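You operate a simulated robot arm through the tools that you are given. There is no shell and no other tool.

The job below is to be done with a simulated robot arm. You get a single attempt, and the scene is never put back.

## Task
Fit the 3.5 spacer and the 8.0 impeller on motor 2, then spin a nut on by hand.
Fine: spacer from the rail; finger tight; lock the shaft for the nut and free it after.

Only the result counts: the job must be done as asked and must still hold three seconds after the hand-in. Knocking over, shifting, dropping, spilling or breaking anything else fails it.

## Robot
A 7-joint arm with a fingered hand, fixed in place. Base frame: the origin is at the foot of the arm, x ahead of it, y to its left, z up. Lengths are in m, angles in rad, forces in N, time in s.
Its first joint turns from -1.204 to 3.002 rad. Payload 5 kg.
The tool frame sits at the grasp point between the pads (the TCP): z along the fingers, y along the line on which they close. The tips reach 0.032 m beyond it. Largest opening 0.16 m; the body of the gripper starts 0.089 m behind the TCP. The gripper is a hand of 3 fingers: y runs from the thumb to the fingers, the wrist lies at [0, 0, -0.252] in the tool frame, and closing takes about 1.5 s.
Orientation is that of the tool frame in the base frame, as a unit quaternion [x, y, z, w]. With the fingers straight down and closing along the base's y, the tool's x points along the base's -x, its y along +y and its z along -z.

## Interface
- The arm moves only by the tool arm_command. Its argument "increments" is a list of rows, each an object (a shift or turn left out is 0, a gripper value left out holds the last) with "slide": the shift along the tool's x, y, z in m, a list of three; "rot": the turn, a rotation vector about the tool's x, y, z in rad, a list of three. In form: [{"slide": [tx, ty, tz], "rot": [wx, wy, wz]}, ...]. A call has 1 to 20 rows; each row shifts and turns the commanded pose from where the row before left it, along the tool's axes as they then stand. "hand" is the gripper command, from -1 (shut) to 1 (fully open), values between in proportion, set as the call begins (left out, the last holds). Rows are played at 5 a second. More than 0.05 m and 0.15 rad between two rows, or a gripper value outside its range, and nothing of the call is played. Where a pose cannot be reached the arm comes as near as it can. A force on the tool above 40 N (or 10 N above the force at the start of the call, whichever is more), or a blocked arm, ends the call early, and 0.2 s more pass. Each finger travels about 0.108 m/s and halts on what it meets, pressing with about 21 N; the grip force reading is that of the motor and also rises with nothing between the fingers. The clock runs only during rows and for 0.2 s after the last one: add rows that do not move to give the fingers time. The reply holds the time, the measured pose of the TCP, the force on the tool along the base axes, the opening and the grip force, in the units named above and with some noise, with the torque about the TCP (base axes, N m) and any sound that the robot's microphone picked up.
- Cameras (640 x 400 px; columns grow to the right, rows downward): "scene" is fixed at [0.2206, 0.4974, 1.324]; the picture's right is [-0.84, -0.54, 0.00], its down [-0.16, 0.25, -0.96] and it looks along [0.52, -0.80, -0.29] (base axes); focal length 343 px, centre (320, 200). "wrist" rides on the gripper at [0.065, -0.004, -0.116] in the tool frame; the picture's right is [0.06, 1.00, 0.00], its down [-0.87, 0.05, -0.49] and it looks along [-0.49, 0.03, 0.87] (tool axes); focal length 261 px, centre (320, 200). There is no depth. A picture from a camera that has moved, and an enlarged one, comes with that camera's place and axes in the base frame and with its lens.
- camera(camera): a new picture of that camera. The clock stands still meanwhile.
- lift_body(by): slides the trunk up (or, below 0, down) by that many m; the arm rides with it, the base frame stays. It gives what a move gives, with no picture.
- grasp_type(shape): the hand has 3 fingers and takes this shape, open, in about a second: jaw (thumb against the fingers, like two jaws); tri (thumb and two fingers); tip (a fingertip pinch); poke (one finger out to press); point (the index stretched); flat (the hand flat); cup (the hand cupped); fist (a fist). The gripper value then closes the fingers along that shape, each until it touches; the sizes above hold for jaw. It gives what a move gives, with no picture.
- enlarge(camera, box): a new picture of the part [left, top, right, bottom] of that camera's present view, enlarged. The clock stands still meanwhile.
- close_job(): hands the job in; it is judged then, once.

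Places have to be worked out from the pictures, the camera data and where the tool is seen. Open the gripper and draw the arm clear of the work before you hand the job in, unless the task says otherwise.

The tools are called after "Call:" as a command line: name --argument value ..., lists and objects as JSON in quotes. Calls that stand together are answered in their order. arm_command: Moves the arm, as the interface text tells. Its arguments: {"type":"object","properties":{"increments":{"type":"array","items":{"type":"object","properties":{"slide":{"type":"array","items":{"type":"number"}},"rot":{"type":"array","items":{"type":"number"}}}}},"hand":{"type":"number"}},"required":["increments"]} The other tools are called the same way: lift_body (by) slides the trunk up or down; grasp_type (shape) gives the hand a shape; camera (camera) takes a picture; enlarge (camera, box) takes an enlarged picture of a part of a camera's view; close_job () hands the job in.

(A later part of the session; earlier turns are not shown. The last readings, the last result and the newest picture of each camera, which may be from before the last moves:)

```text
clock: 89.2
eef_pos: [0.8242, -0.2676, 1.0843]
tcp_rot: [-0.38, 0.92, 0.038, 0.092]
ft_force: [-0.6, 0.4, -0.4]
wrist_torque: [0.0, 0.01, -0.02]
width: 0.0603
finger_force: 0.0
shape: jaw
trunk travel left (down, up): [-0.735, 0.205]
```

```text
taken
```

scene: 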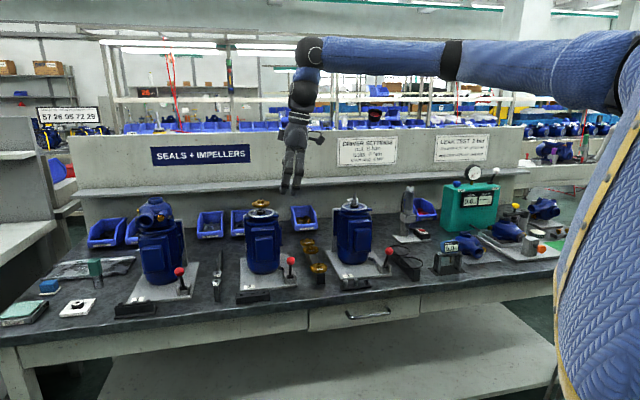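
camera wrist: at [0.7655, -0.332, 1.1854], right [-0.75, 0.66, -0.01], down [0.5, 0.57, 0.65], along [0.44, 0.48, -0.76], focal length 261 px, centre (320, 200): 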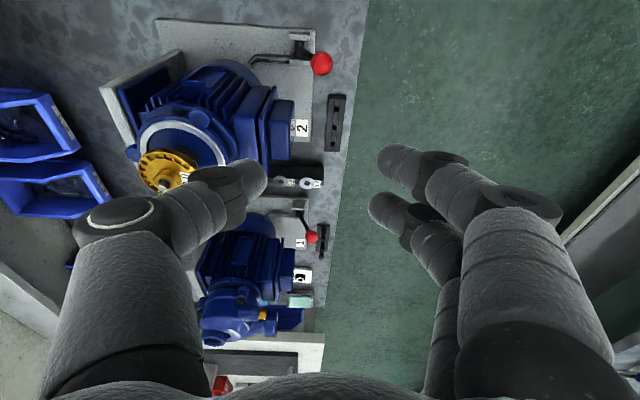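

The ball is at about (0.823, -0.270, 0.828), right under the hand. I lower the trunk 0.16 m and take a closer look.

Call:
lift_body --by -0.16

Call:
camera --camera "wrist"

Call:
enlarge --camera "wrist" --box '[230, 60, 410, 190]'

Call:
enlarge --camera "scene" --box '[240, 190, 330, 290]'

```text
clock: 91.0
eef_pos: [0.824, -0.2682, 0.9262]
tcp_rot: [-0.38, 0.92, 0.038, 0.092]
ft_force: [0.0, -0.5, 0.6]
wrist_torque: [0.0, 0.02, 0.01]
width: 0.0604
finger_force: 0.1
shape: jaw
trunk travel left (down, up): [-0.575, 0.365]
```

```text
taken
camera wrist: at [0.7649, -0.3328, 1.0257], right [-0.75, 0.66, -0.01], down [0.5, 0.57, 0.65], along [0.44, 0.48, -0.76], focal length 261 px, centre (320, 200)
```

wrist: 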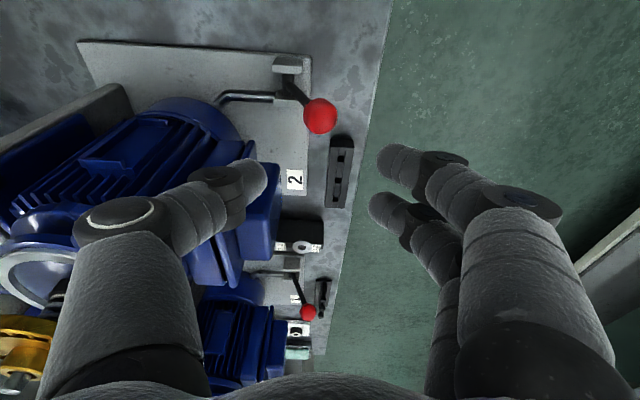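

```text
3.08 times, centred on (320, 125) of wrist
camera zoom: at [0.7649, -0.3328, 1.0257], right [-0.75, 0.66, -0.01], down [0.5, 0.57, 0.65], along [0.44, 0.48, -0.76], focal length 802 px, centre (320, 431)
```

zoom: 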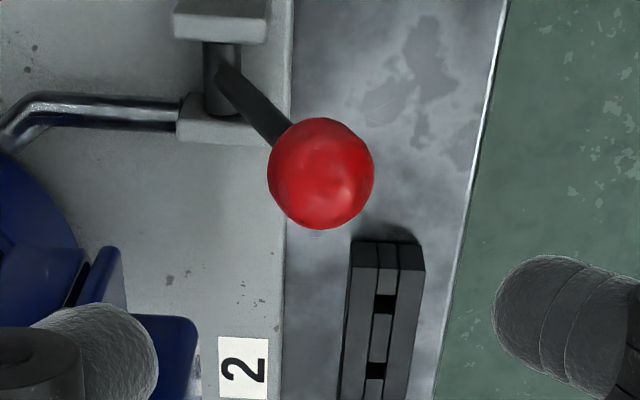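

```text
4.00 times, centred on (285, 240) of scene
camera zoom: at [0.2206, 0.4974, 1.324], right [-0.84, -0.54, 0.0], down [-0.16, 0.25, -0.96], along [0.52, -0.8, -0.29], focal length 1374 px, centre (460, 40)
```

zoom: 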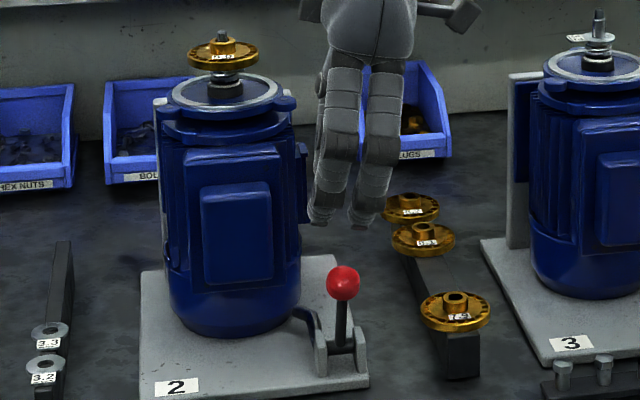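

The ball is at tool (0.022, -0.001, 0.094), leaning toward the front edge. I lower the open hand around it, thumb on the motor side and fingers on the front side.

Call:
arm_command --increments '[{"slide": [0.0127, -0.0005, 0.0]}, {"slide": [0.0126, -0.0004, 0.0]}, {"slide": [0, 0, 0.026]}, {"slide": [0, 0, 0.026]}, {"slide": [0, 0, 0.025]}, {}]'

Call:
camera --camera "wrist"

Call:
enlarge --camera "scene" --box '[250, 200, 330, 290]'

```text
clock: 92.4
eef_pos: [0.8203, -0.2764, 0.8452]
tcp_rot: [-0.379, 0.92, 0.039, 0.093]
ft_force: [-0.4, -0.2, 0.0]
wrist_torque: [0.0, -0.03, -0.05]
width: 0.0605
finger_force: 0.1
shape: jaw
trunk travel left (down, up): [-0.575, 0.365]
```

```text
taken
camera wrist: at [0.7609, -0.3403, 0.9456], right [-0.75, 0.66, -0.01], down [0.5, 0.57, 0.65], along [0.44, 0.48, -0.76], focal length 261 px, centre (320, 200)
```

wrist: 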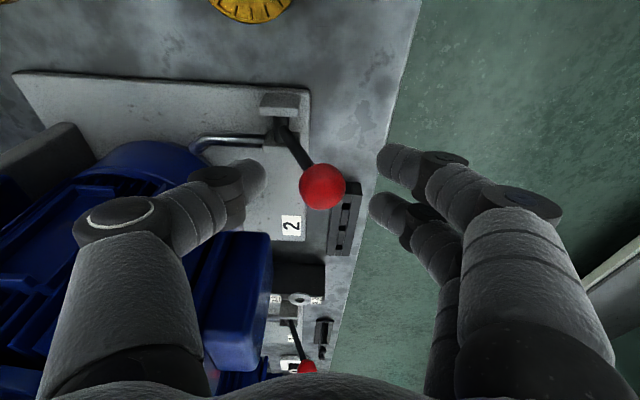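

```text
4.44 times, centred on (290, 245) of scene
camera zoom: at [0.2206, 0.4974, 1.324], right [-0.84, -0.54, 0.0], down [-0.16, 0.25, -0.96], along [0.52, -0.8, -0.29], focal length 1526 px, centre (453, 0)
```

zoom: 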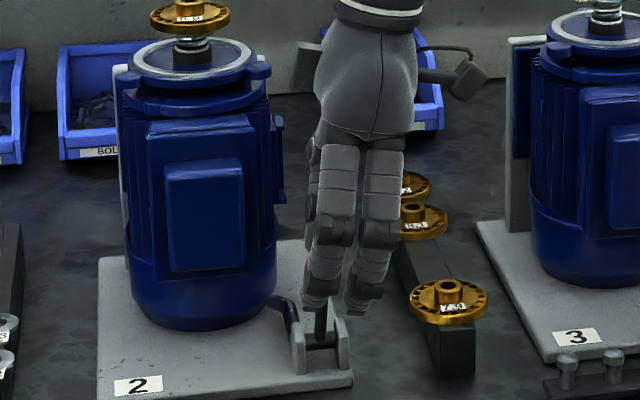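

The ball sits right between thumb and fingers. I push it toward the motor with the fingers, 50 mm to begin with.

Call:
arm_command --increments '[{"slide": [0, -0.01, 0]}, {"slide": [0, -0.01, 0]}, {"slide": [0, -0.01, 0]}, {"slide": [0, -0.01, 0]}, {"slide": [0, -0.01, 0]}, {}]'

Call:
camera --camera "wrist"

Call:
enlarge --camera "scene" --box '[250, 200, 330, 290]'

```text
clock: 93.8
eef_pos: [0.8545, -0.3127, 0.8453]
tcp_rot: [-0.38, 0.919, 0.039, 0.093]
ft_force: [-0.3, 0.5, -0.4]
wrist_torque: [-0.02, -0.03, 0.01]
width: 0.0606
finger_force: 0.0
shape: jaw
trunk travel left (down, up): [-0.575, 0.365]
```

```text
taken
camera wrist: at [0.7956, -0.3761, 0.9466], right [-0.75, 0.66, -0.01], down [0.5, 0.57, 0.65], along [0.44, 0.48, -0.76], focal length 261 px, centre (320, 200)
```

wrist: 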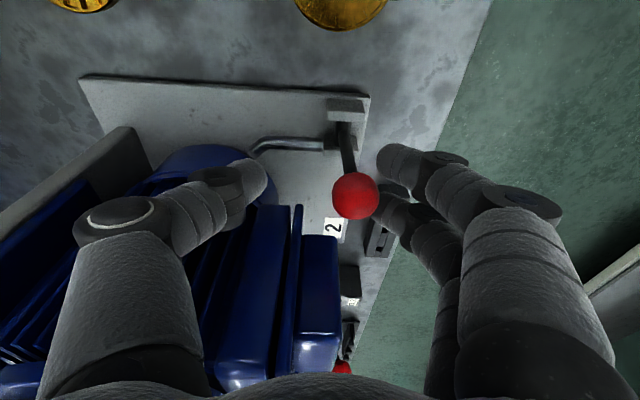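

```text
4.44 times, centred on (290, 245) of scene
camera zoom: at [0.2206, 0.4974, 1.324], right [-0.84, -0.54, 0.0], down [-0.16, 0.25, -0.96], along [0.52, -0.8, -0.29], focal length 1526 px, centre (453, 0)
```

zoom: 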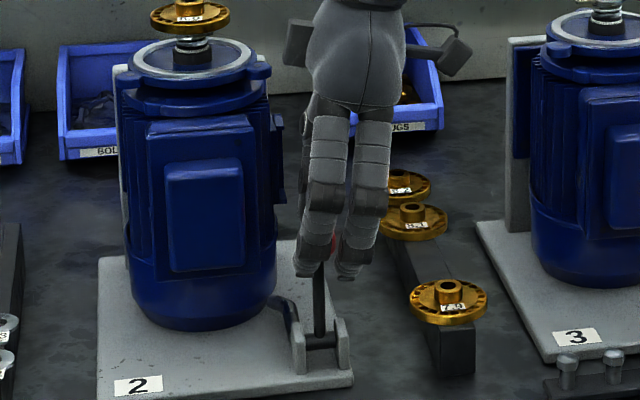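

The lever follows and is just past upright with little force. I push a further 30 mm, watching for the stop.

Call:
arm_command --increments '[{"slide": [0, -0.008, 0]}, {"slide": [0, -0.008, 0]}, {"slide": [0, -0.007, 0]}, {"slide": [0, -0.007, 0]}, {}]'

Call:
camera --camera "wrist"

Call:
enlarge --camera "scene" --box '[250, 200, 330, 290]'

```text
clock: 95.0
eef_pos: [0.8758, -0.3333, 0.8459]
tcp_rot: [-0.38, 0.919, 0.038, 0.093]
ft_force: [-0.3, 0.5, -0.5]
wrist_torque: [0.02, 0.02, -0.01]
width: 0.0605
finger_force: 0.0
shape: jaw
trunk travel left (down, up): [-0.575, 0.365]
```

```text
taken
camera wrist: at [0.8167, -0.3969, 0.9454], right [-0.75, 0.66, -0.01], down [0.5, 0.57, 0.65], along [0.44, 0.48, -0.76], focal length 261 px, centre (320, 200)
```

wrist: 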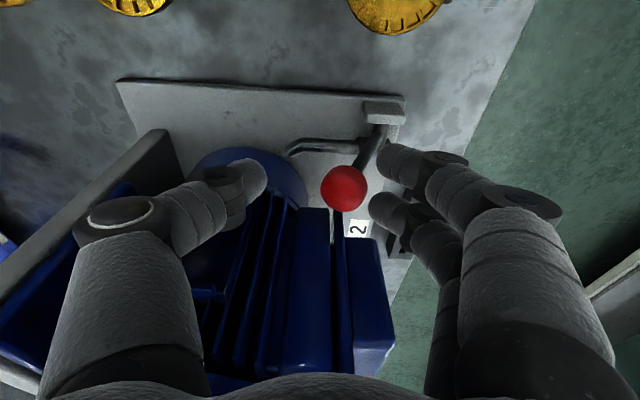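

```text
4.44 times, centred on (290, 245) of scene
camera zoom: at [0.2206, 0.4974, 1.324], right [-0.84, -0.54, 0.0], down [-0.16, 0.25, -0.96], along [0.52, -0.8, -0.29], focal length 1526 px, centre (453, 0)
```

zoom: 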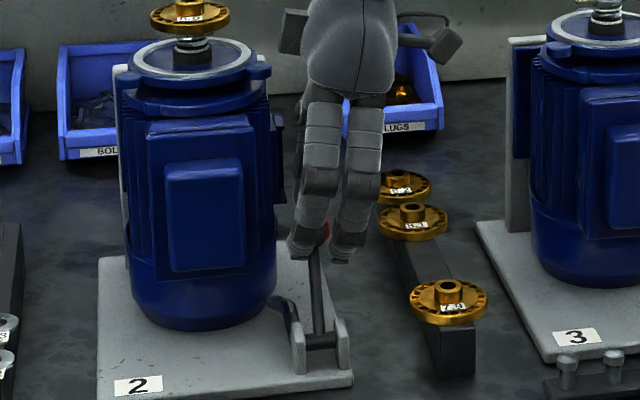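

The lever has swung past centre toward the motor and seems to lie ahead of the fingers, near its other stop. I push 12 mm more to confirm the stop.

Call:
arm_command --increments '[{"slide": [0, -0.006, 0]}, {"slide": [0, -0.006, 0]}, {}]'

Call:
camera --camera "wrist"

Call:
enlarge --camera "scene" --box '[250, 200, 330, 290]'

```text
clock: 95.8
eef_pos: [0.8835, -0.3403, 0.8449]
tcp_rot: [-0.38, 0.919, 0.037, 0.093]
ft_force: [-2.1, 2.2, -0.3]
wrist_torque: [0.07, 0.07, 0.0]
width: 0.062
finger_force: 0.1
shape: jaw
trunk travel left (down, up): [-0.575, 0.365]
```

```text
taken
camera wrist: at [0.8239, -0.405, 0.9453], right [-0.75, 0.66, -0.01], down [0.5, 0.57, 0.65], along [0.44, 0.48, -0.76], focal length 261 px, centre (320, 200)
```

wrist: 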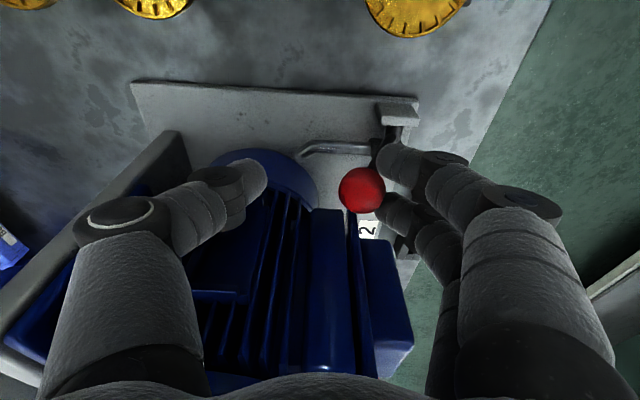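

```text
4.44 times, centred on (290, 245) of scene
camera zoom: at [0.2206, 0.4974, 1.324], right [-0.84, -0.54, 0.0], down [-0.16, 0.25, -0.96], along [0.52, -0.8, -0.29], focal length 1526 px, centre (453, 0)
```

zoom: 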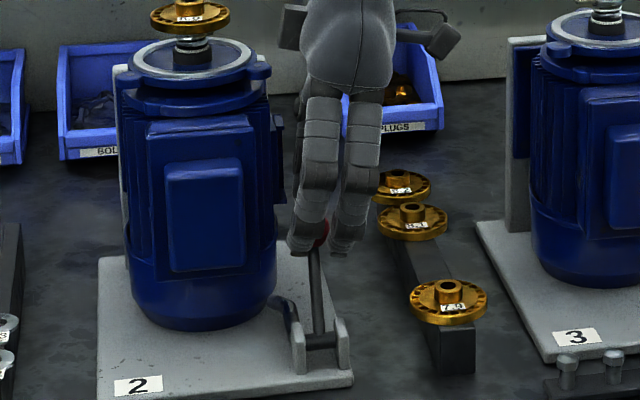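

Now 3 N of resistance with the ball at the same place (n≈0.844): the lever is at its far stop, so the shaft should be locked. I back off slightly and rise clear.

Call:
arm_command --increments '[{"slide": [0, 0.006, 0]}, {"slide": [-0.0059, 0, -0.0295]}, {"slide": [-0.0059, 0, -0.0295]}, {"slide": [-0.0059, 0, -0.0295]}, {}]'

Call:
lift_body --by 0.15

Call:
camera --camera "wrist"

Call:
enlarge --camera "scene" --box '[240, 190, 330, 290]'

```text
clock: 97.0
eef_pos: [0.8797, -0.3387, 0.9361]
tcp_rot: [-0.38, 0.92, 0.04, 0.092]
ft_force: [-0.4, 0.3, -0.3]
wrist_torque: [0.02, 0.03, -0.06]
width: 0.0603
finger_force: 0.0
shape: jaw
trunk travel left (down, up): [-0.575, 0.365]
```

```text
clock: 98.8
eef_pos: [0.8795, -0.3383, 1.0868]
tcp_rot: [-0.38, 0.92, 0.038, 0.093]
ft_force: [-0.1, -0.2, 0.2]
wrist_torque: [0.02, 0.01, 0.01]
width: 0.0602
finger_force: 0.0
shape: jaw
trunk travel left (down, up): [-0.725, 0.215]
```

```text
taken
camera wrist: at [0.8206, -0.4023, 1.1867], right [-0.75, 0.66, -0.01], down [0.5, 0.57, 0.65], along [0.44, 0.48, -0.76], focal length 261 px, centre (320, 200)
```

wrist: 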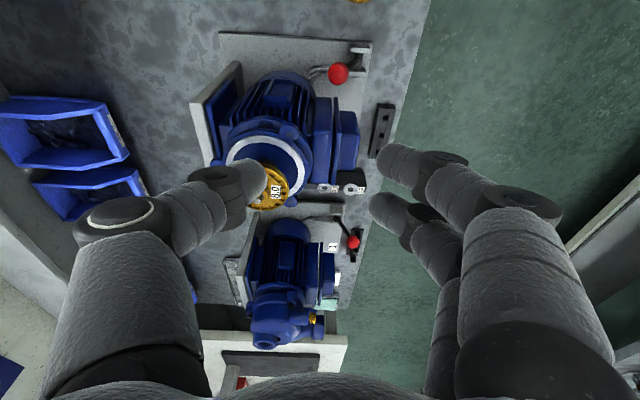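

```text
4.00 times, centred on (285, 240) of scene
camera zoom: at [0.2206, 0.4974, 1.324], right [-0.84, -0.54, 0.0], down [-0.16, 0.25, -0.96], along [0.52, -0.8, -0.29], focal length 1374 px, centre (460, 40)
```

zoom: 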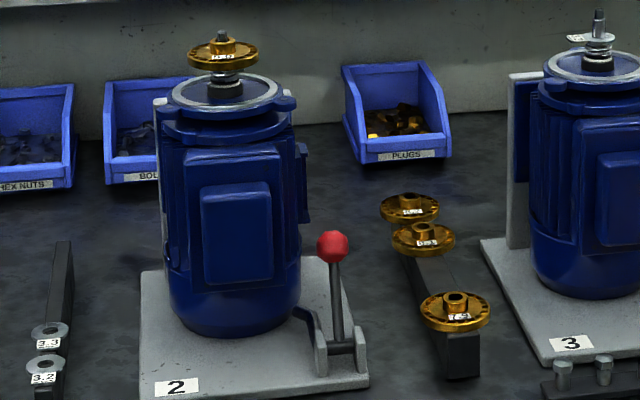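

The lever now leans toward the motor, so the shaft is locked. I straighten the hand and move above the nut posts in front of motor 3.

Call:
arm_command --increments '[{"rot": [0, 0.1, 0]}, {"rot": [0, 0.1, 0]}, {"slide": [0.0292, 0.0313, 0]}, {"slide": [0.0292, 0.0313, 0]}, {"slide": [0.0292, 0.0313, 0]}, {"slide": [0.0292, 0.0313, 0]}, {"slide": [0.0293, 0.0313, 0]}, {}]'

Call:
lift_body --by -0.15

Call:
camera --camera "wrist"

Call:
enlarge --camera "wrist" --box '[260, 60, 380, 160]'

Call:
enlarge --camera "scene" --box '[335, 262, 385, 295]'

```text
clock: 100.6
eef_pos: [0.6681, -0.3284, 1.086]
tcp_rot: [-0.382, 0.924, 0.0, 0.0]
ft_force: [-1.1, 0.6, -0.2]
wrist_torque: [-0.02, 0.03, -0.03]
width: 0.0603
finger_force: 0.0
shape: jaw
trunk travel left (down, up): [-0.725, 0.215]
```

```text
clock: 102.3
eef_pos: [0.6665, -0.3265, 0.937]
tcp_rot: [-0.382, 0.924, 0.0, 0.0]
ft_force: [0.4, 0.0, 0.5]
wrist_torque: [-0.02, 0.05, 0.01]
width: 0.0604
finger_force: 0.0
shape: jaw
trunk travel left (down, up): [-0.575, 0.365]
```

```text
taken
camera wrist: at [0.6225, -0.3764, 1.0529], right [-0.75, 0.66, 0.0], down [0.58, 0.65, 0.49], along [0.33, 0.37, -0.87], focal length 261 px, centre (320, 200)
```

wrist: 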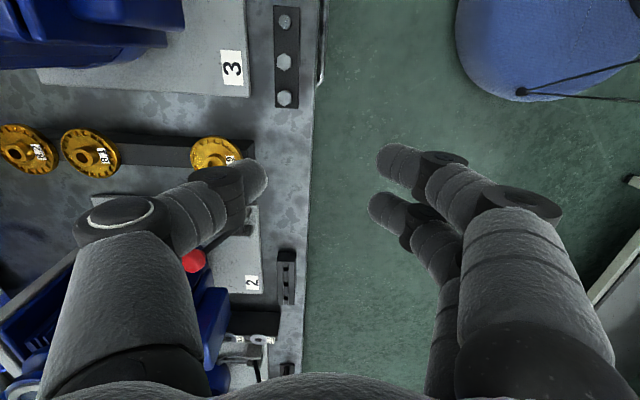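

```text
4.00 times, centred on (320, 110) of wrist
camera zoom: at [0.6225, -0.3764, 1.0529], right [-0.75, 0.66, 0.0], down [0.58, 0.65, 0.49], along [0.33, 0.37, -0.87], focal length 1043 px, centre (320, 560)
```

zoom: 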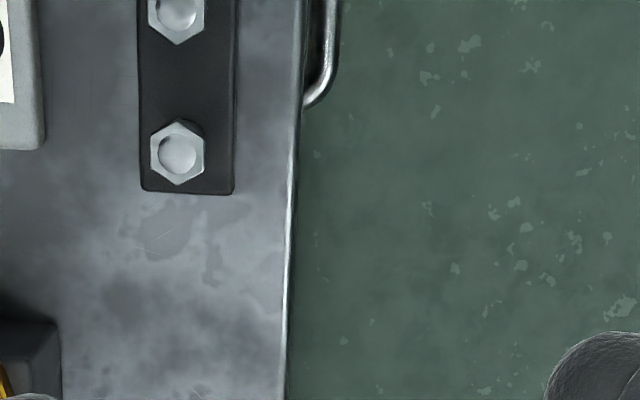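

```text
12.12 times, centred on (360, 278) of scene
camera zoom: at [0.2206, 0.4974, 1.324], right [-0.84, -0.54, 0.0], down [-0.16, 0.25, -0.96], along [0.52, -0.8, -0.29], focal length 4162 px, centre (-165, -752)
```

zoom: 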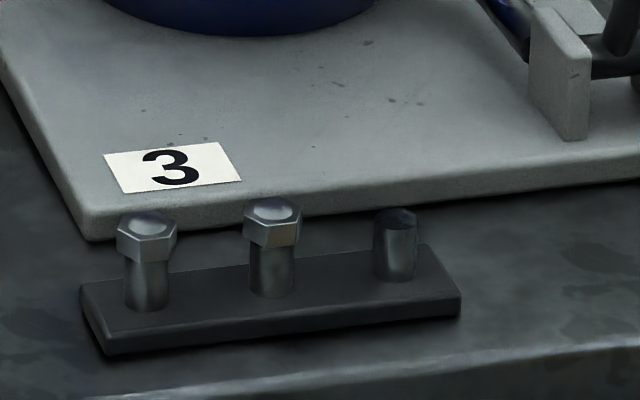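

The nearest nut is at about (0.680, -0.369, 0.757). I centre over it and go down 90 mm for a precise look.

Call:
arm_command --increments '[{"slide": [0.0235, -0.0391, 0]}, {"slide": [0, 0, 0.045]}, {"slide": [0, 0, 0.045]}, {}, {}]' --hand -0.5

Call:
camera --camera "wrist"

Call:
enlarge --camera "wrist" --box '[270, 100, 370, 180]'

Call:
enlarge --camera "scene" --box '[320, 210, 410, 295]'

```text
clock: 103.5
eef_pos: [0.6787, -0.3767, 0.8484]
tcp_rot: [-0.382, 0.924, 0.0, 0.0]
ft_force: [0.0, -0.4, -0.6]
wrist_torque: [-0.02, -0.03, 0.01]
width: 0.0402
finger_force: 0.0
shape: jaw
trunk travel left (down, up): [-0.575, 0.365]
```

```text
taken
camera wrist: at [0.6346, -0.425, 0.9638], right [-0.75, 0.66, 0.0], down [0.58, 0.65, 0.49], along [0.33, 0.37, -0.87], focal length 261 px, centre (320, 200)
```

wrist: 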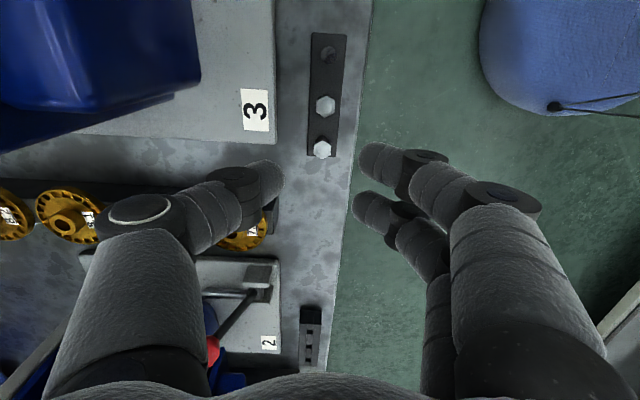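

```text
5.00 times, centred on (320, 140) of wrist
camera zoom: at [0.6346, -0.425, 0.9638], right [-0.75, 0.66, 0.0], down [0.58, 0.65, 0.49], along [0.33, 0.37, -0.87], focal length 1303 px, centre (320, 500)
```

zoom: 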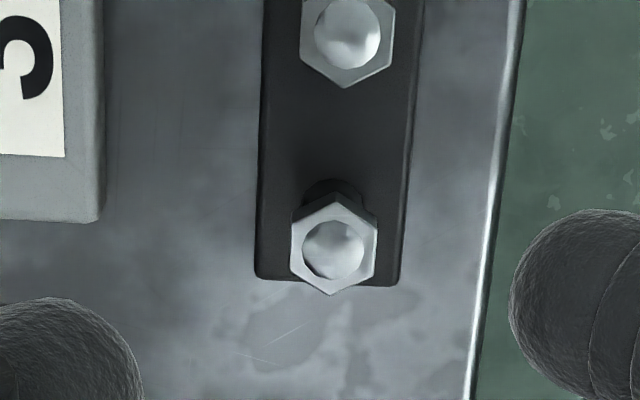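

```text
4.71 times, centred on (365, 252) of scene
camera zoom: at [0.2206, 0.4974, 1.324], right [-0.84, -0.54, 0.0], down [-0.16, 0.25, -0.96], along [0.52, -0.8, -0.29], focal length 1616 px, centre (108, -47)
```

zoom: 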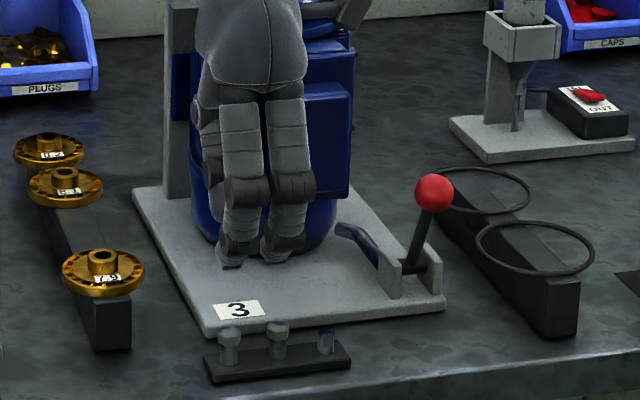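

The nut's flats face the thumb and fingers just right for a three-point grip; its top is at z≈0.758. I descend 72 mm with the hand at 40 mm opening and check.

Call:
arm_command --increments '[{"slide": [-0.0007, -0.0013, 0.024]}, {"slide": [0, 0, 0.024]}, {"slide": [0, 0, 0.024]}, {}, {}]'

Call:
enlarge --camera "wrist" --box '[260, 130, 380, 230]'

Call:
enlarge --camera "scene" --box '[330, 250, 380, 295]'

```text
clock: 104.7
eef_pos: [0.6791, -0.3734, 0.7757]
tcp_rot: [-0.381, 0.924, 0.0, 0.001]
ft_force: [-0.8, -0.6, 1.2]
wrist_torque: [-0.01, 0.03, -0.01]
width: 0.0401
finger_force: 0.1
shape: jaw
trunk travel left (down, up): [-0.575, 0.365]
```

```text
4.00 times, centred on (320, 180) of wrist
camera zoom: at [0.6346, -0.4238, 0.892], right [-0.75, 0.66, 0.0], down [0.58, 0.65, 0.49], along [0.33, 0.37, -0.87], focal length 1043 px, centre (320, 280)
```

zoom: 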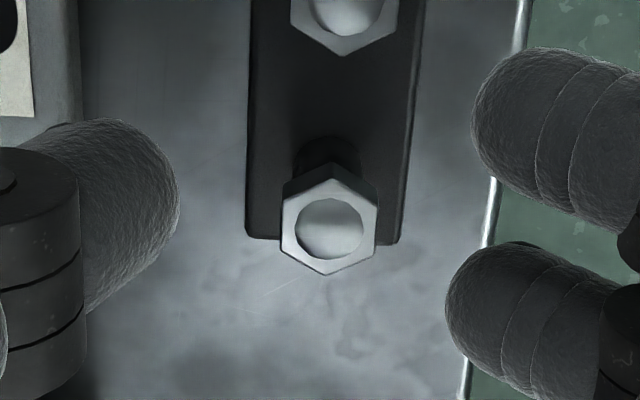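

```text
8.89 times, centred on (355, 272) of scene
camera zoom: at [0.2206, 0.4974, 1.324], right [-0.84, -0.54, 0.0], down [-0.16, 0.25, -0.96], along [0.52, -0.8, -0.29], focal length 3052 px, centre (9, -444)
```

zoom: 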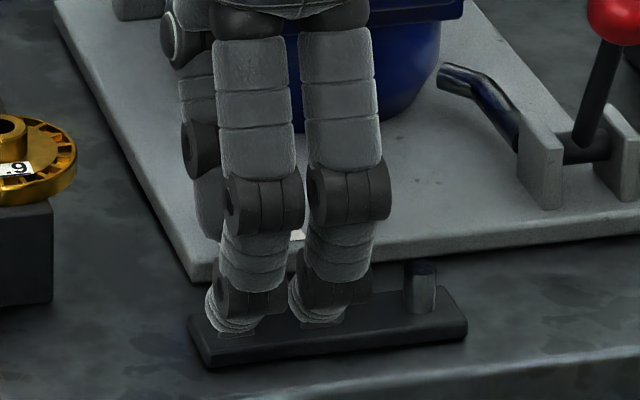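

The nut is between the fingers at tool (-0.002, 0.001, 0.019). I shift 2.4 mm toward the thumb, close to 20 mm and then lower 4 mm to get the tips below the nut.

Call:
arm_command --increments '[{"slide": [0, -0.0024, 0]}, {}, {}]' --hand -0.75

Call:
arm_command --increments '[{"slide": [0, 0, 0.002]}, {"slide": [0, 0, 0.002]}, {}]'

Call:
enlarge --camera "wrist" --box '[260, 130, 380, 230]'

```text
clock: 105.5
eef_pos: [0.6799, -0.3761, 0.7767]
tcp_rot: [-0.382, 0.924, 0.0, 0.0]
ft_force: [-0.6, 1.0, 0.3]
wrist_torque: [-0.01, 0.0, 0.02]
width: 0.0206
finger_force: 0.1
shape: jaw
trunk travel left (down, up): [-0.575, 0.365]
```

```text
clock: 106.3
eef_pos: [0.6806, -0.3745, 0.7706]
tcp_rot: [-0.381, 0.924, 0.0, 0.0]
ft_force: [-0.3, 0.3, 0.9]
wrist_torque: [-0.05, -0.02, 0.02]
width: 0.0205
finger_force: 0.1
shape: jaw
trunk travel left (down, up): [-0.575, 0.365]
```

```text
4.00 times, centred on (320, 180) of wrist
camera zoom: at [0.6366, -0.4234, 0.8874], right [-0.75, 0.66, 0.0], down [0.58, 0.65, 0.49], along [0.33, 0.37, -0.87], focal length 1043 px, centre (320, 280)
```

zoom: 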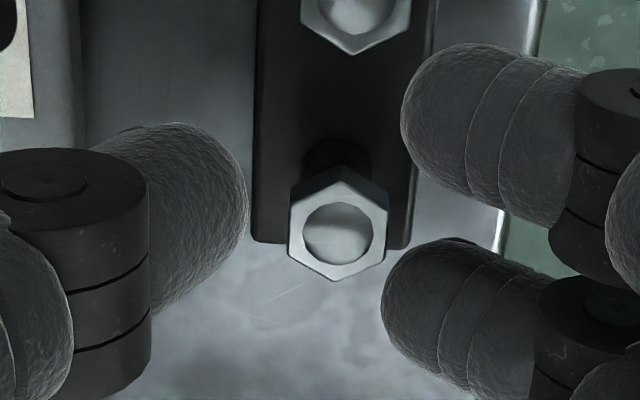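

The nut sits nicely between the three fingers. I close onto it.

Call:
arm_command --increments '[{"slide": [-0.001, 0, 0]}, {}, {}]' --hand -0.86

Call:
enlarge --camera "wrist" --box '[260, 130, 380, 230]'

Call:
arm_command --increments '[{}, {}, {}]' --hand -1

Call:
enlarge --camera "wrist" --box '[260, 130, 380, 230]'

```text
clock: 107.1
eef_pos: [0.6819, -0.3729, 0.7718]
tcp_rot: [-0.382, 0.924, 0.0, 0.0]
ft_force: [0.0, 0.3, 0.0]
wrist_torque: [0.0, -0.02, -0.02]
width: 0.0115
finger_force: 0.2
shape: jaw
trunk travel left (down, up): [-0.575, 0.365]
```

```text
4.00 times, centred on (320, 180) of wrist
camera zoom: at [0.6374, -0.422, 0.8874], right [-0.75, 0.66, 0.0], down [0.58, 0.65, 0.49], along [0.33, 0.37, -0.87], focal length 1043 px, centre (320, 280)
```

zoom: 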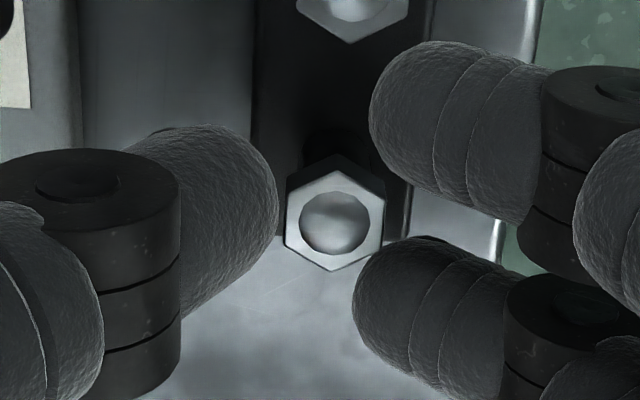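

```text
clock: 107.9
eef_pos: [0.6803, -0.3733, 0.7716]
tcp_rot: [-0.383, 0.924, 0.0, 0.0]
ft_force: [0.0, -0.3, -0.6]
wrist_torque: [-0.01, 0.01, -0.03]
width: 0.0
finger_force: 20.9
shape: jaw
trunk travel left (down, up): [-0.575, 0.365]
```

```text
4.00 times, centred on (320, 180) of wrist
camera zoom: at [0.6374, -0.422, 0.8874], right [-0.75, 0.66, 0.0], down [0.58, 0.65, 0.49], along [0.33, 0.37, -0.87], focal length 1043 px, centre (320, 280)
```

zoom: 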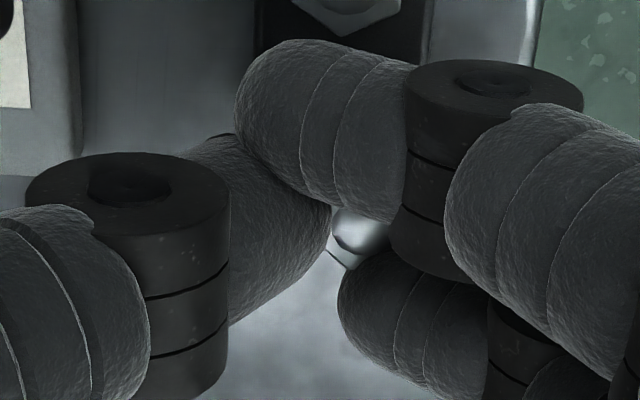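

The upper finger slid further than the lower one, so it's unclear whether the nut is held. I lift 12 mm gently and look.

Call:
arm_command --increments '[{"slide": [0, 0, -0.006]}, {"slide": [0, 0, -0.006]}, {}]'

Call:
enlarge --camera "wrist" --box '[260, 130, 380, 230]'

Call:
enlarge --camera "scene" --box '[330, 250, 380, 295]'

```text
clock: 108.7
eef_pos: [0.6829, -0.3733, 0.7847]
tcp_rot: [-0.382, 0.924, 0.001, 0.0]
ft_force: [0.3, 0.2, -0.6]
wrist_torque: [0.02, 0.01, 0.03]
width: 0.0003
finger_force: 21.2
shape: jaw
trunk travel left (down, up): [-0.575, 0.365]
```

```text
4.00 times, centred on (320, 180) of wrist
camera zoom: at [0.6386, -0.4217, 0.8995], right [-0.75, 0.66, 0.0], down [0.58, 0.65, 0.49], along [0.33, 0.37, -0.87], focal length 1043 px, centre (320, 280)
```

zoom: 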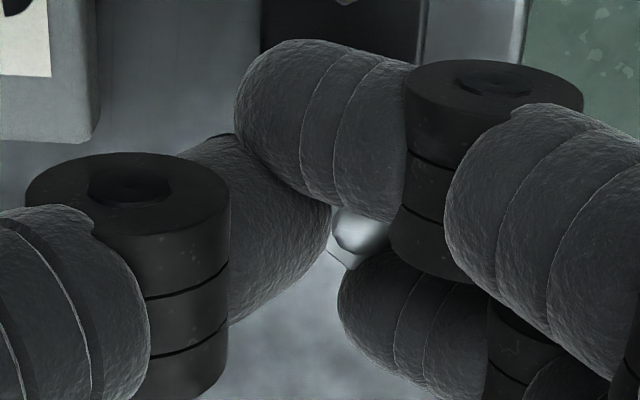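

```text
8.89 times, centred on (355, 272) of scene
camera zoom: at [0.2206, 0.4974, 1.324], right [-0.84, -0.54, 0.0], down [-0.16, 0.25, -0.96], along [0.52, -0.8, -0.29], focal length 3052 px, centre (9, -444)
```

zoom: 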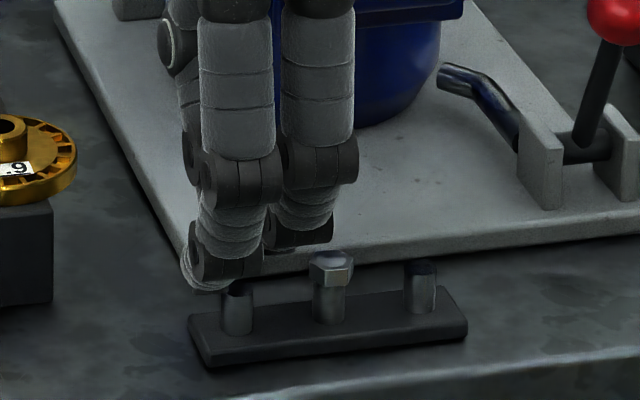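

Post 1 is bare: the nut came along with the hand. I zoom in to see how it sits in the grip.

Call:
enlarge --camera "wrist" --box '[305, 165, 355, 210]'

Call:
lift_body --by 0.3

Call:
enlarge --camera "scene" --box '[335, 150, 365, 195]'

Call:
enlarge --camera "wrist" --box '[305, 165, 355, 210]'

```text
8.89 times, centred on (330, 188) of wrist
camera zoom: at [0.6386, -0.4217, 0.8995], right [-0.75, 0.66, 0.0], down [0.58, 0.65, 0.49], along [0.33, 0.37, -0.87], focal length 2317 px, centre (231, 311)
```

zoom: 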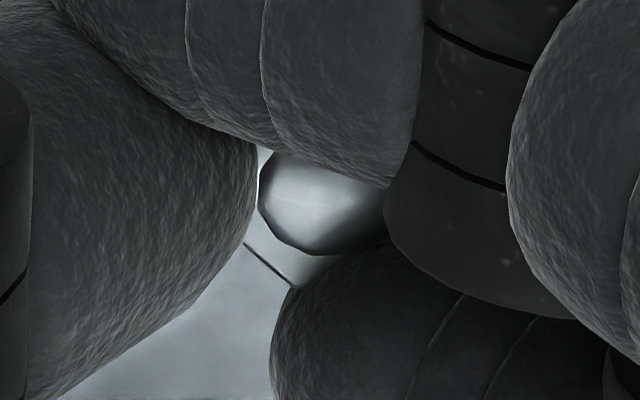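

```text
clock: 111.7
eef_pos: [0.6823, -0.3724, 1.0833]
tcp_rot: [-0.382, 0.924, 0.0, 0.001]
ft_force: [0.0, 0.7, -0.4]
wrist_torque: [-0.01, 0.03, 0.01]
width: 0.0
finger_force: 20.8
shape: jaw
trunk travel left (down, up): [-0.875, 0.065]
```

```text
8.89 times, centred on (350, 172) of scene
camera zoom: at [0.2206, 0.4974, 1.324], right [-0.84, -0.54, 0.0], down [-0.16, 0.25, -0.96], along [0.52, -0.8, -0.29], focal length 3052 px, centre (53, 444)
```

zoom: 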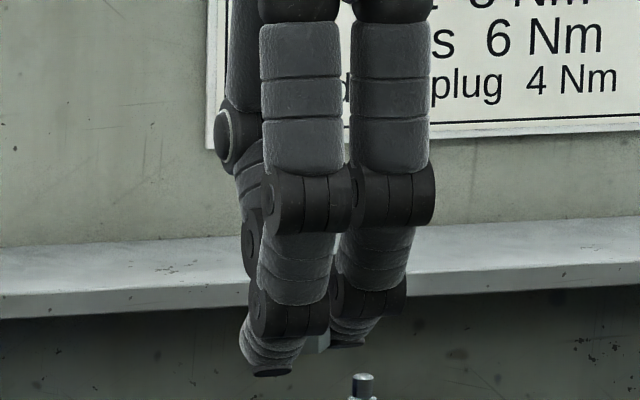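

```text
8.89 times, centred on (330, 188) of wrist
camera zoom: at [0.6387, -0.4218, 1.1994], right [-0.75, 0.66, 0.0], down [0.58, 0.65, 0.49], along [0.33, 0.37, -0.87], focal length 2317 px, centre (231, 311)
```

zoom: 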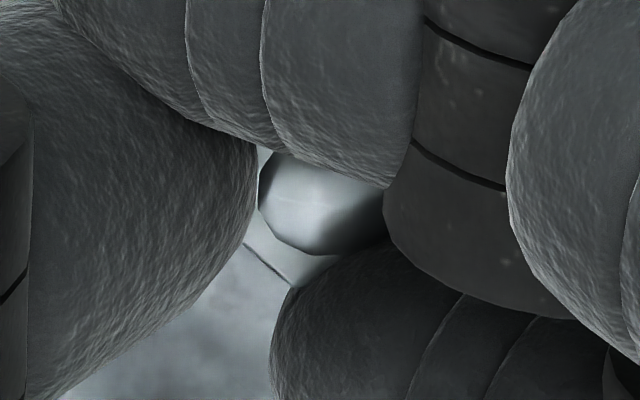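

The nut is firmly held, its centre at about tool (0.002, 0.0074, 0.014–0.021). I lower the trunk for better reach while raising the arm, keeping the same height.

Call:
arm_command --increments '[{"slide": [0, 0, -0.04]}, {"slide": [0, 0, -0.04]}, {"slide": [0, 0, -0.04]}, {"slide": [0, 0, -0.04]}, {"slide": [0, 0, -0.04]}, {}]'

Call:
lift_body --by -0.2

Call:
arm_command --increments '[{"slide": [-0.0254, -0.0181, 0]}, {"slide": [-0.0254, -0.0181, 0]}, {"slide": [-0.0254, -0.0181, 0]}, {"slide": [-0.0254, -0.0181, 0]}, {"slide": [-0.0254, -0.0181, 0]}, {"slide": [-0.0253, -0.0181, 0]}, {"slide": [-0.0253, -0.0181, 0]}, {"slide": [-0.0253, -0.0181, 0]}, {"slide": [-0.0253, -0.0181, 0]}, {"slide": [-0.0253, -0.0181, 0]}, {}, {}]'

Call:
camera --camera "wrist"

Call:
enlarge --camera "scene" --box '[240, 150, 290, 220]'

```text
clock: 113.1
eef_pos: [0.6816, -0.3701, 1.2856]
tcp_rot: [-0.381, 0.924, 0.0, 0.0]
ft_force: [-0.2, -1.2, -0.5]
wrist_torque: [-0.01, 0.0, 0.0]
width: 0.0
finger_force: 21.1
shape: jaw
trunk travel left (down, up): [-0.875, 0.065]
```

```text
clock: 115.3
eef_pos: [0.6808, -0.3681, 1.0853]
tcp_rot: [-0.382, 0.924, -0.001, 0.0]
ft_force: [-0.4, 0.8, 0.1]
wrist_torque: [-0.03, 0.0, -0.02]
width: 0.0001
finger_force: 21.1
shape: jaw
trunk travel left (down, up): [-0.675, 0.265]
```

```text
clock: 117.9
eef_pos: [0.9911, -0.3184, 1.087]
tcp_rot: [-0.382, 0.924, 0.001, 0.0]
ft_force: [0.4, 0.8, -0.8]
wrist_torque: [0.01, -0.03, 0.0]
width: 0.0001
finger_force: 20.8
shape: jaw
trunk travel left (down, up): [-0.675, 0.265]
```

```text
taken
camera wrist: at [0.9469, -0.367, 1.2016], right [-0.75, 0.66, 0.0], down [0.58, 0.65, 0.49], along [0.32, 0.37, -0.87], focal length 261 px, centre (320, 200)
```

wrist: 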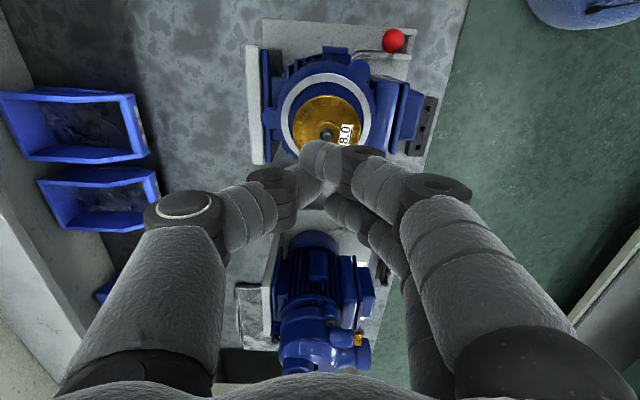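

```text
5.71 times, centred on (265, 185) of scene
camera zoom: at [0.2206, 0.4974, 1.324], right [-0.84, -0.54, 0.0], down [-0.16, 0.25, -0.96], along [0.52, -0.8, -0.29], focal length 1962 px, centre (634, 286)
```

zoom: 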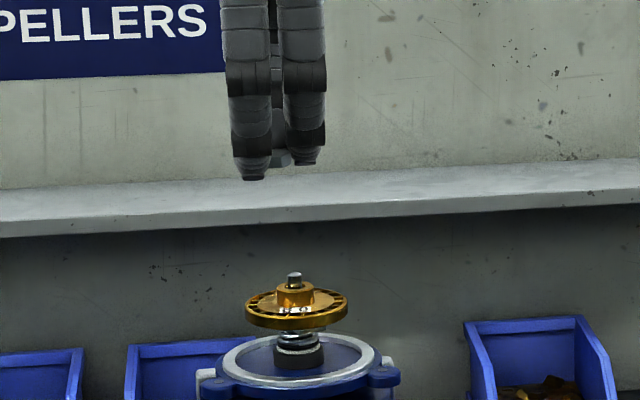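

The shaft tip is visible from the wrist and the nut in the scene view. I enlarge both to work out the offset.

Call:
enlarge --camera "wrist" --box '[285, 95, 375, 165]'

Call:
enlarge --camera "scene" --box '[250, 168, 276, 204]'

Call:
enlarge --camera "wrist" --box '[305, 165, 355, 210]'

```text
5.71 times, centred on (330, 130) of wrist
camera zoom: at [0.9469, -0.367, 1.2016], right [-0.75, 0.66, 0.0], down [0.58, 0.65, 0.49], along [0.32, 0.37, -0.87], focal length 1489 px, centre (263, 600)
```

zoom: 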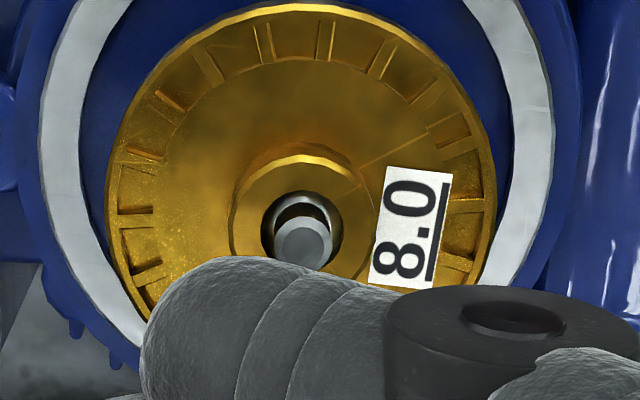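

```text
11.11 times, centred on (263, 186) of scene
camera zoom: at [0.2206, 0.4974, 1.324], right [-0.84, -0.54, 0.0], down [-0.16, 0.25, -0.96], along [0.52, -0.8, -0.29], focal length 3815 px, centre (953, 356)
```

zoom: 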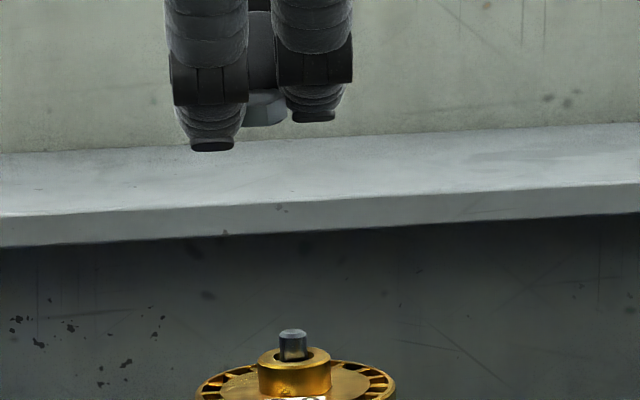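

```text
8.89 times, centred on (330, 188) of wrist
camera zoom: at [0.9469, -0.367, 1.2016], right [-0.75, 0.66, 0.0], down [0.58, 0.65, 0.49], along [0.32, 0.37, -0.87], focal length 2317 px, centre (231, 311)
```

zoom: 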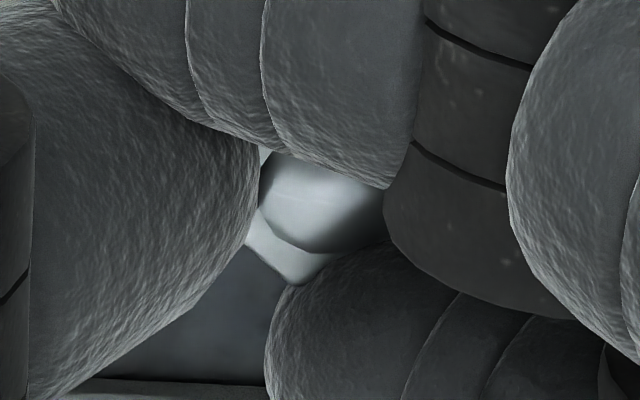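

The nut needs to shift about 4.3 mm along x and -1.8 mm along y of the tool to sit above the shaft. I do that and lower 55 mm, then check in the scene view.

Call:
arm_command --increments '[{"slide": [0.0043, -0.0018, 0]}, {"slide": [0, 0, 0.02]}, {"slide": [0, 0, 0.02]}, {"slide": [0, 0, 0.015]}, {}, {}]'

Call:
enlarge --camera "scene" --box '[250, 180, 276, 212]'

Call:
enlarge --camera "wrist" --box '[280, 100, 380, 210]'

```text
clock: 119.3
eef_pos: [0.9873, -0.3222, 1.0303]
tcp_rot: [-0.382, 0.924, 0.0, 0.0]
ft_force: [0.2, -0.2, -0.4]
wrist_torque: [-0.02, 0.0, -0.02]
width: 0.0
finger_force: 20.8
shape: jaw
trunk travel left (down, up): [-0.675, 0.265]
```

```text
12.50 times, centred on (263, 196) of scene
camera zoom: at [0.2206, 0.4974, 1.324], right [-0.84, -0.54, 0.0], down [-0.16, 0.25, -0.96], along [0.52, -0.8, -0.29], focal length 4292 px, centre (1032, 250)
```

zoom: 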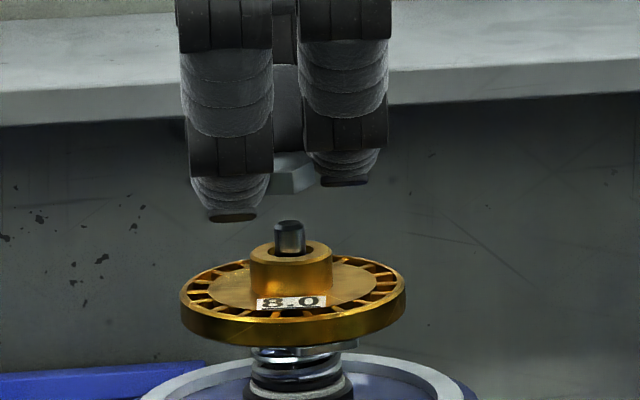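

```text
3.64 times, centred on (330, 155) of wrist
camera zoom: at [0.9434, -0.3718, 1.1459], right [-0.75, 0.66, 0.0], down [0.58, 0.65, 0.49], along [0.33, 0.37, -0.87], focal length 948 px, centre (284, 364)
```

zoom: 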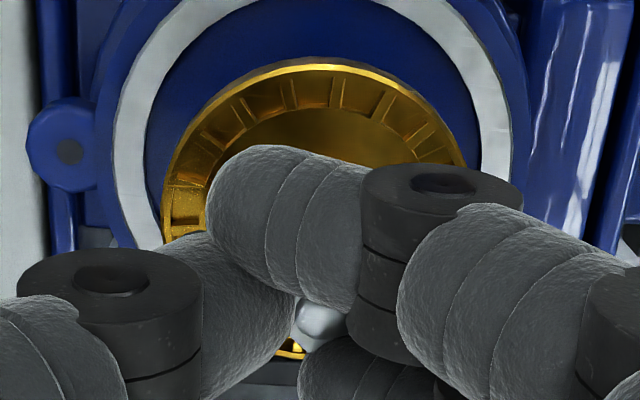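

The nut is about 9 mm above the tip and looks 1–1.6 mm too far to the right. I zoom further to pin it down.

Call:
enlarge --camera "scene" --box '[256, 186, 270, 203]'

Call:
enlarge --camera "wrist" --box '[305, 165, 355, 210]'

```text
16.00 times, centred on (263, 194) of scene
camera zoom: at [0.2206, 0.4974, 1.324], right [-0.84, -0.54, 0.0], down [-0.16, 0.25, -0.96], along [0.52, -0.8, -0.29], focal length 5494 px, centre (1232, 288)
```

zoom: 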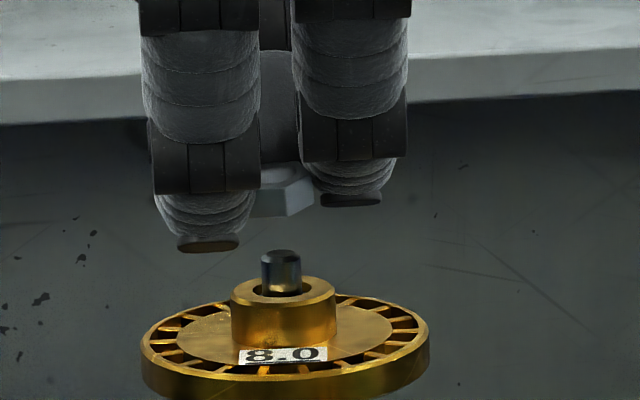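

```text
8.89 times, centred on (330, 188) of wrist
camera zoom: at [0.9434, -0.3718, 1.1459], right [-0.75, 0.66, 0.0], down [0.58, 0.65, 0.49], along [0.33, 0.37, -0.87], focal length 2317 px, centre (231, 311)
```

zoom: 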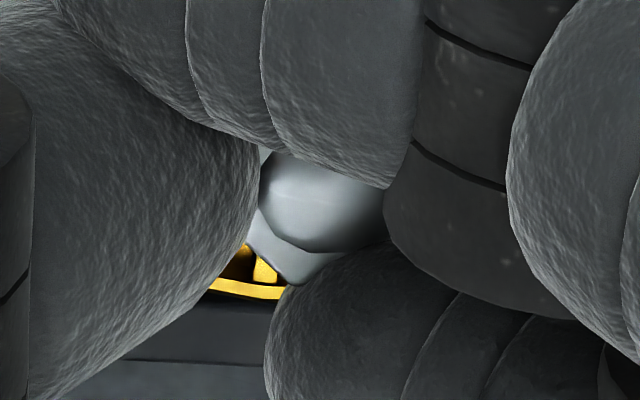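

Working out the hex edges, the nut is within about 0.7 mm of the shaft axis. I correct 0.5 mm and lower 7 mm toward the thread tip.

Call:
arm_command --increments '[{"slide": [0.0005, 0, 0.002]}, {"slide": [0, 0, 0.0025]}, {"slide": [0, 0, 0.0025]}, {}]'

Call:
enlarge --camera "scene" --box '[256, 186, 270, 203]'

```text
clock: 120.3
eef_pos: [0.9872, -0.3233, 1.0242]
tcp_rot: [-0.382, 0.924, 0.0, 0.001]
ft_force: [-0.2, -0.1, -0.7]
wrist_torque: [0.0, 0.05, 0.03]
width: 0.0
finger_force: 21.1
shape: jaw
trunk travel left (down, up): [-0.675, 0.265]
```

```text
16.00 times, centred on (263, 194) of scene
camera zoom: at [0.2206, 0.4974, 1.324], right [-0.84, -0.54, 0.0], down [-0.16, 0.25, -0.96], along [0.52, -0.8, -0.29], focal length 5494 px, centre (1232, 288)
```

zoom: 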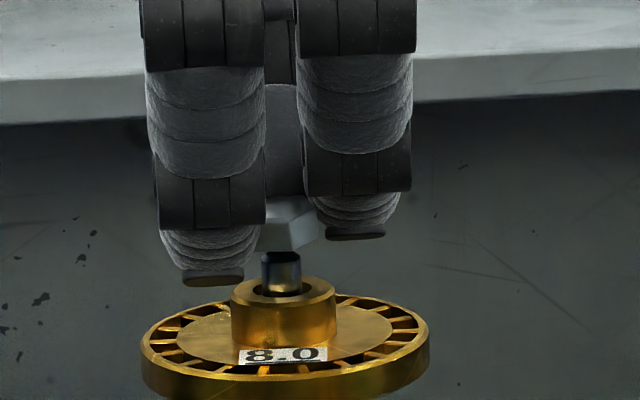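

The nut now sits exactly over the thread tip. I lower 2 mm and watch the contact force.

Call:
arm_command --increments '[{"slide": [0, 0, 0.001]}, {"slide": [0, 0, 0.001]}, {}]'

Call:
enlarge --camera "scene" --box '[256, 188, 270, 205]'

```text
clock: 121.1
eef_pos: [0.9863, -0.3232, 1.0229]
tcp_rot: [-0.382, 0.924, 0.0, 0.0]
ft_force: [0.0, 0.1, 0.2]
wrist_torque: [0.0, -0.04, 0.02]
width: 0.0001
finger_force: 20.9
shape: jaw
trunk travel left (down, up): [-0.675, 0.265]
```

```text
16.00 times, centred on (263, 196) of scene
camera zoom: at [0.2206, 0.4974, 1.324], right [-0.84, -0.54, 0.0], down [-0.16, 0.25, -0.96], along [0.52, -0.8, -0.29], focal length 5494 px, centre (1232, 256)
```

zoom: 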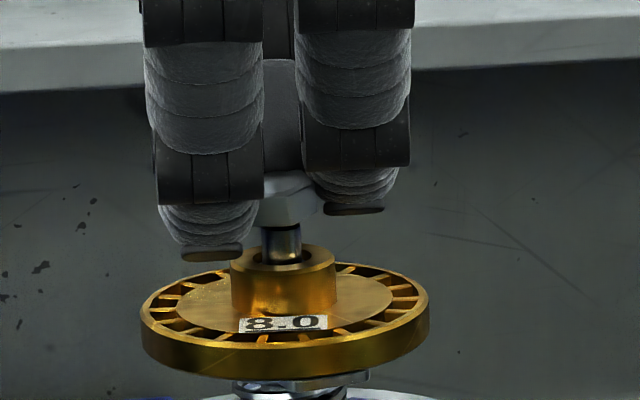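

Still no force. I go down 1.5 mm more to feel for contact.

Call:
arm_command --increments '[{"slide": [0, 0, 0.0008]}, {"slide": [0, 0, 0.0007]}, {}]'

Call:
enlarge --camera "scene" --box '[256, 188, 270, 205]'

```text
clock: 121.9
eef_pos: [0.9867, -0.3225, 1.02]
tcp_rot: [-0.381, 0.924, 0.0, 0.001]
ft_force: [-0.3, -0.2, -0.1]
wrist_torque: [0.01, 0.01, -0.03]
width: 0.0
finger_force: 21.3
shape: jaw
trunk travel left (down, up): [-0.675, 0.265]
```

```text
16.00 times, centred on (263, 196) of scene
camera zoom: at [0.2206, 0.4974, 1.324], right [-0.84, -0.54, 0.0], down [-0.16, 0.25, -0.96], along [0.52, -0.8, -0.29], focal length 5494 px, centre (1232, 256)
```

zoom: 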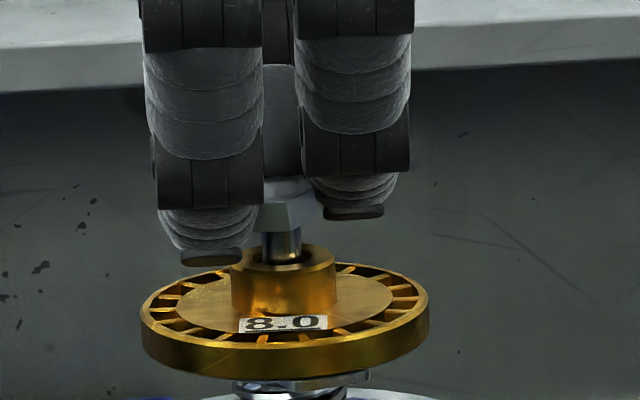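

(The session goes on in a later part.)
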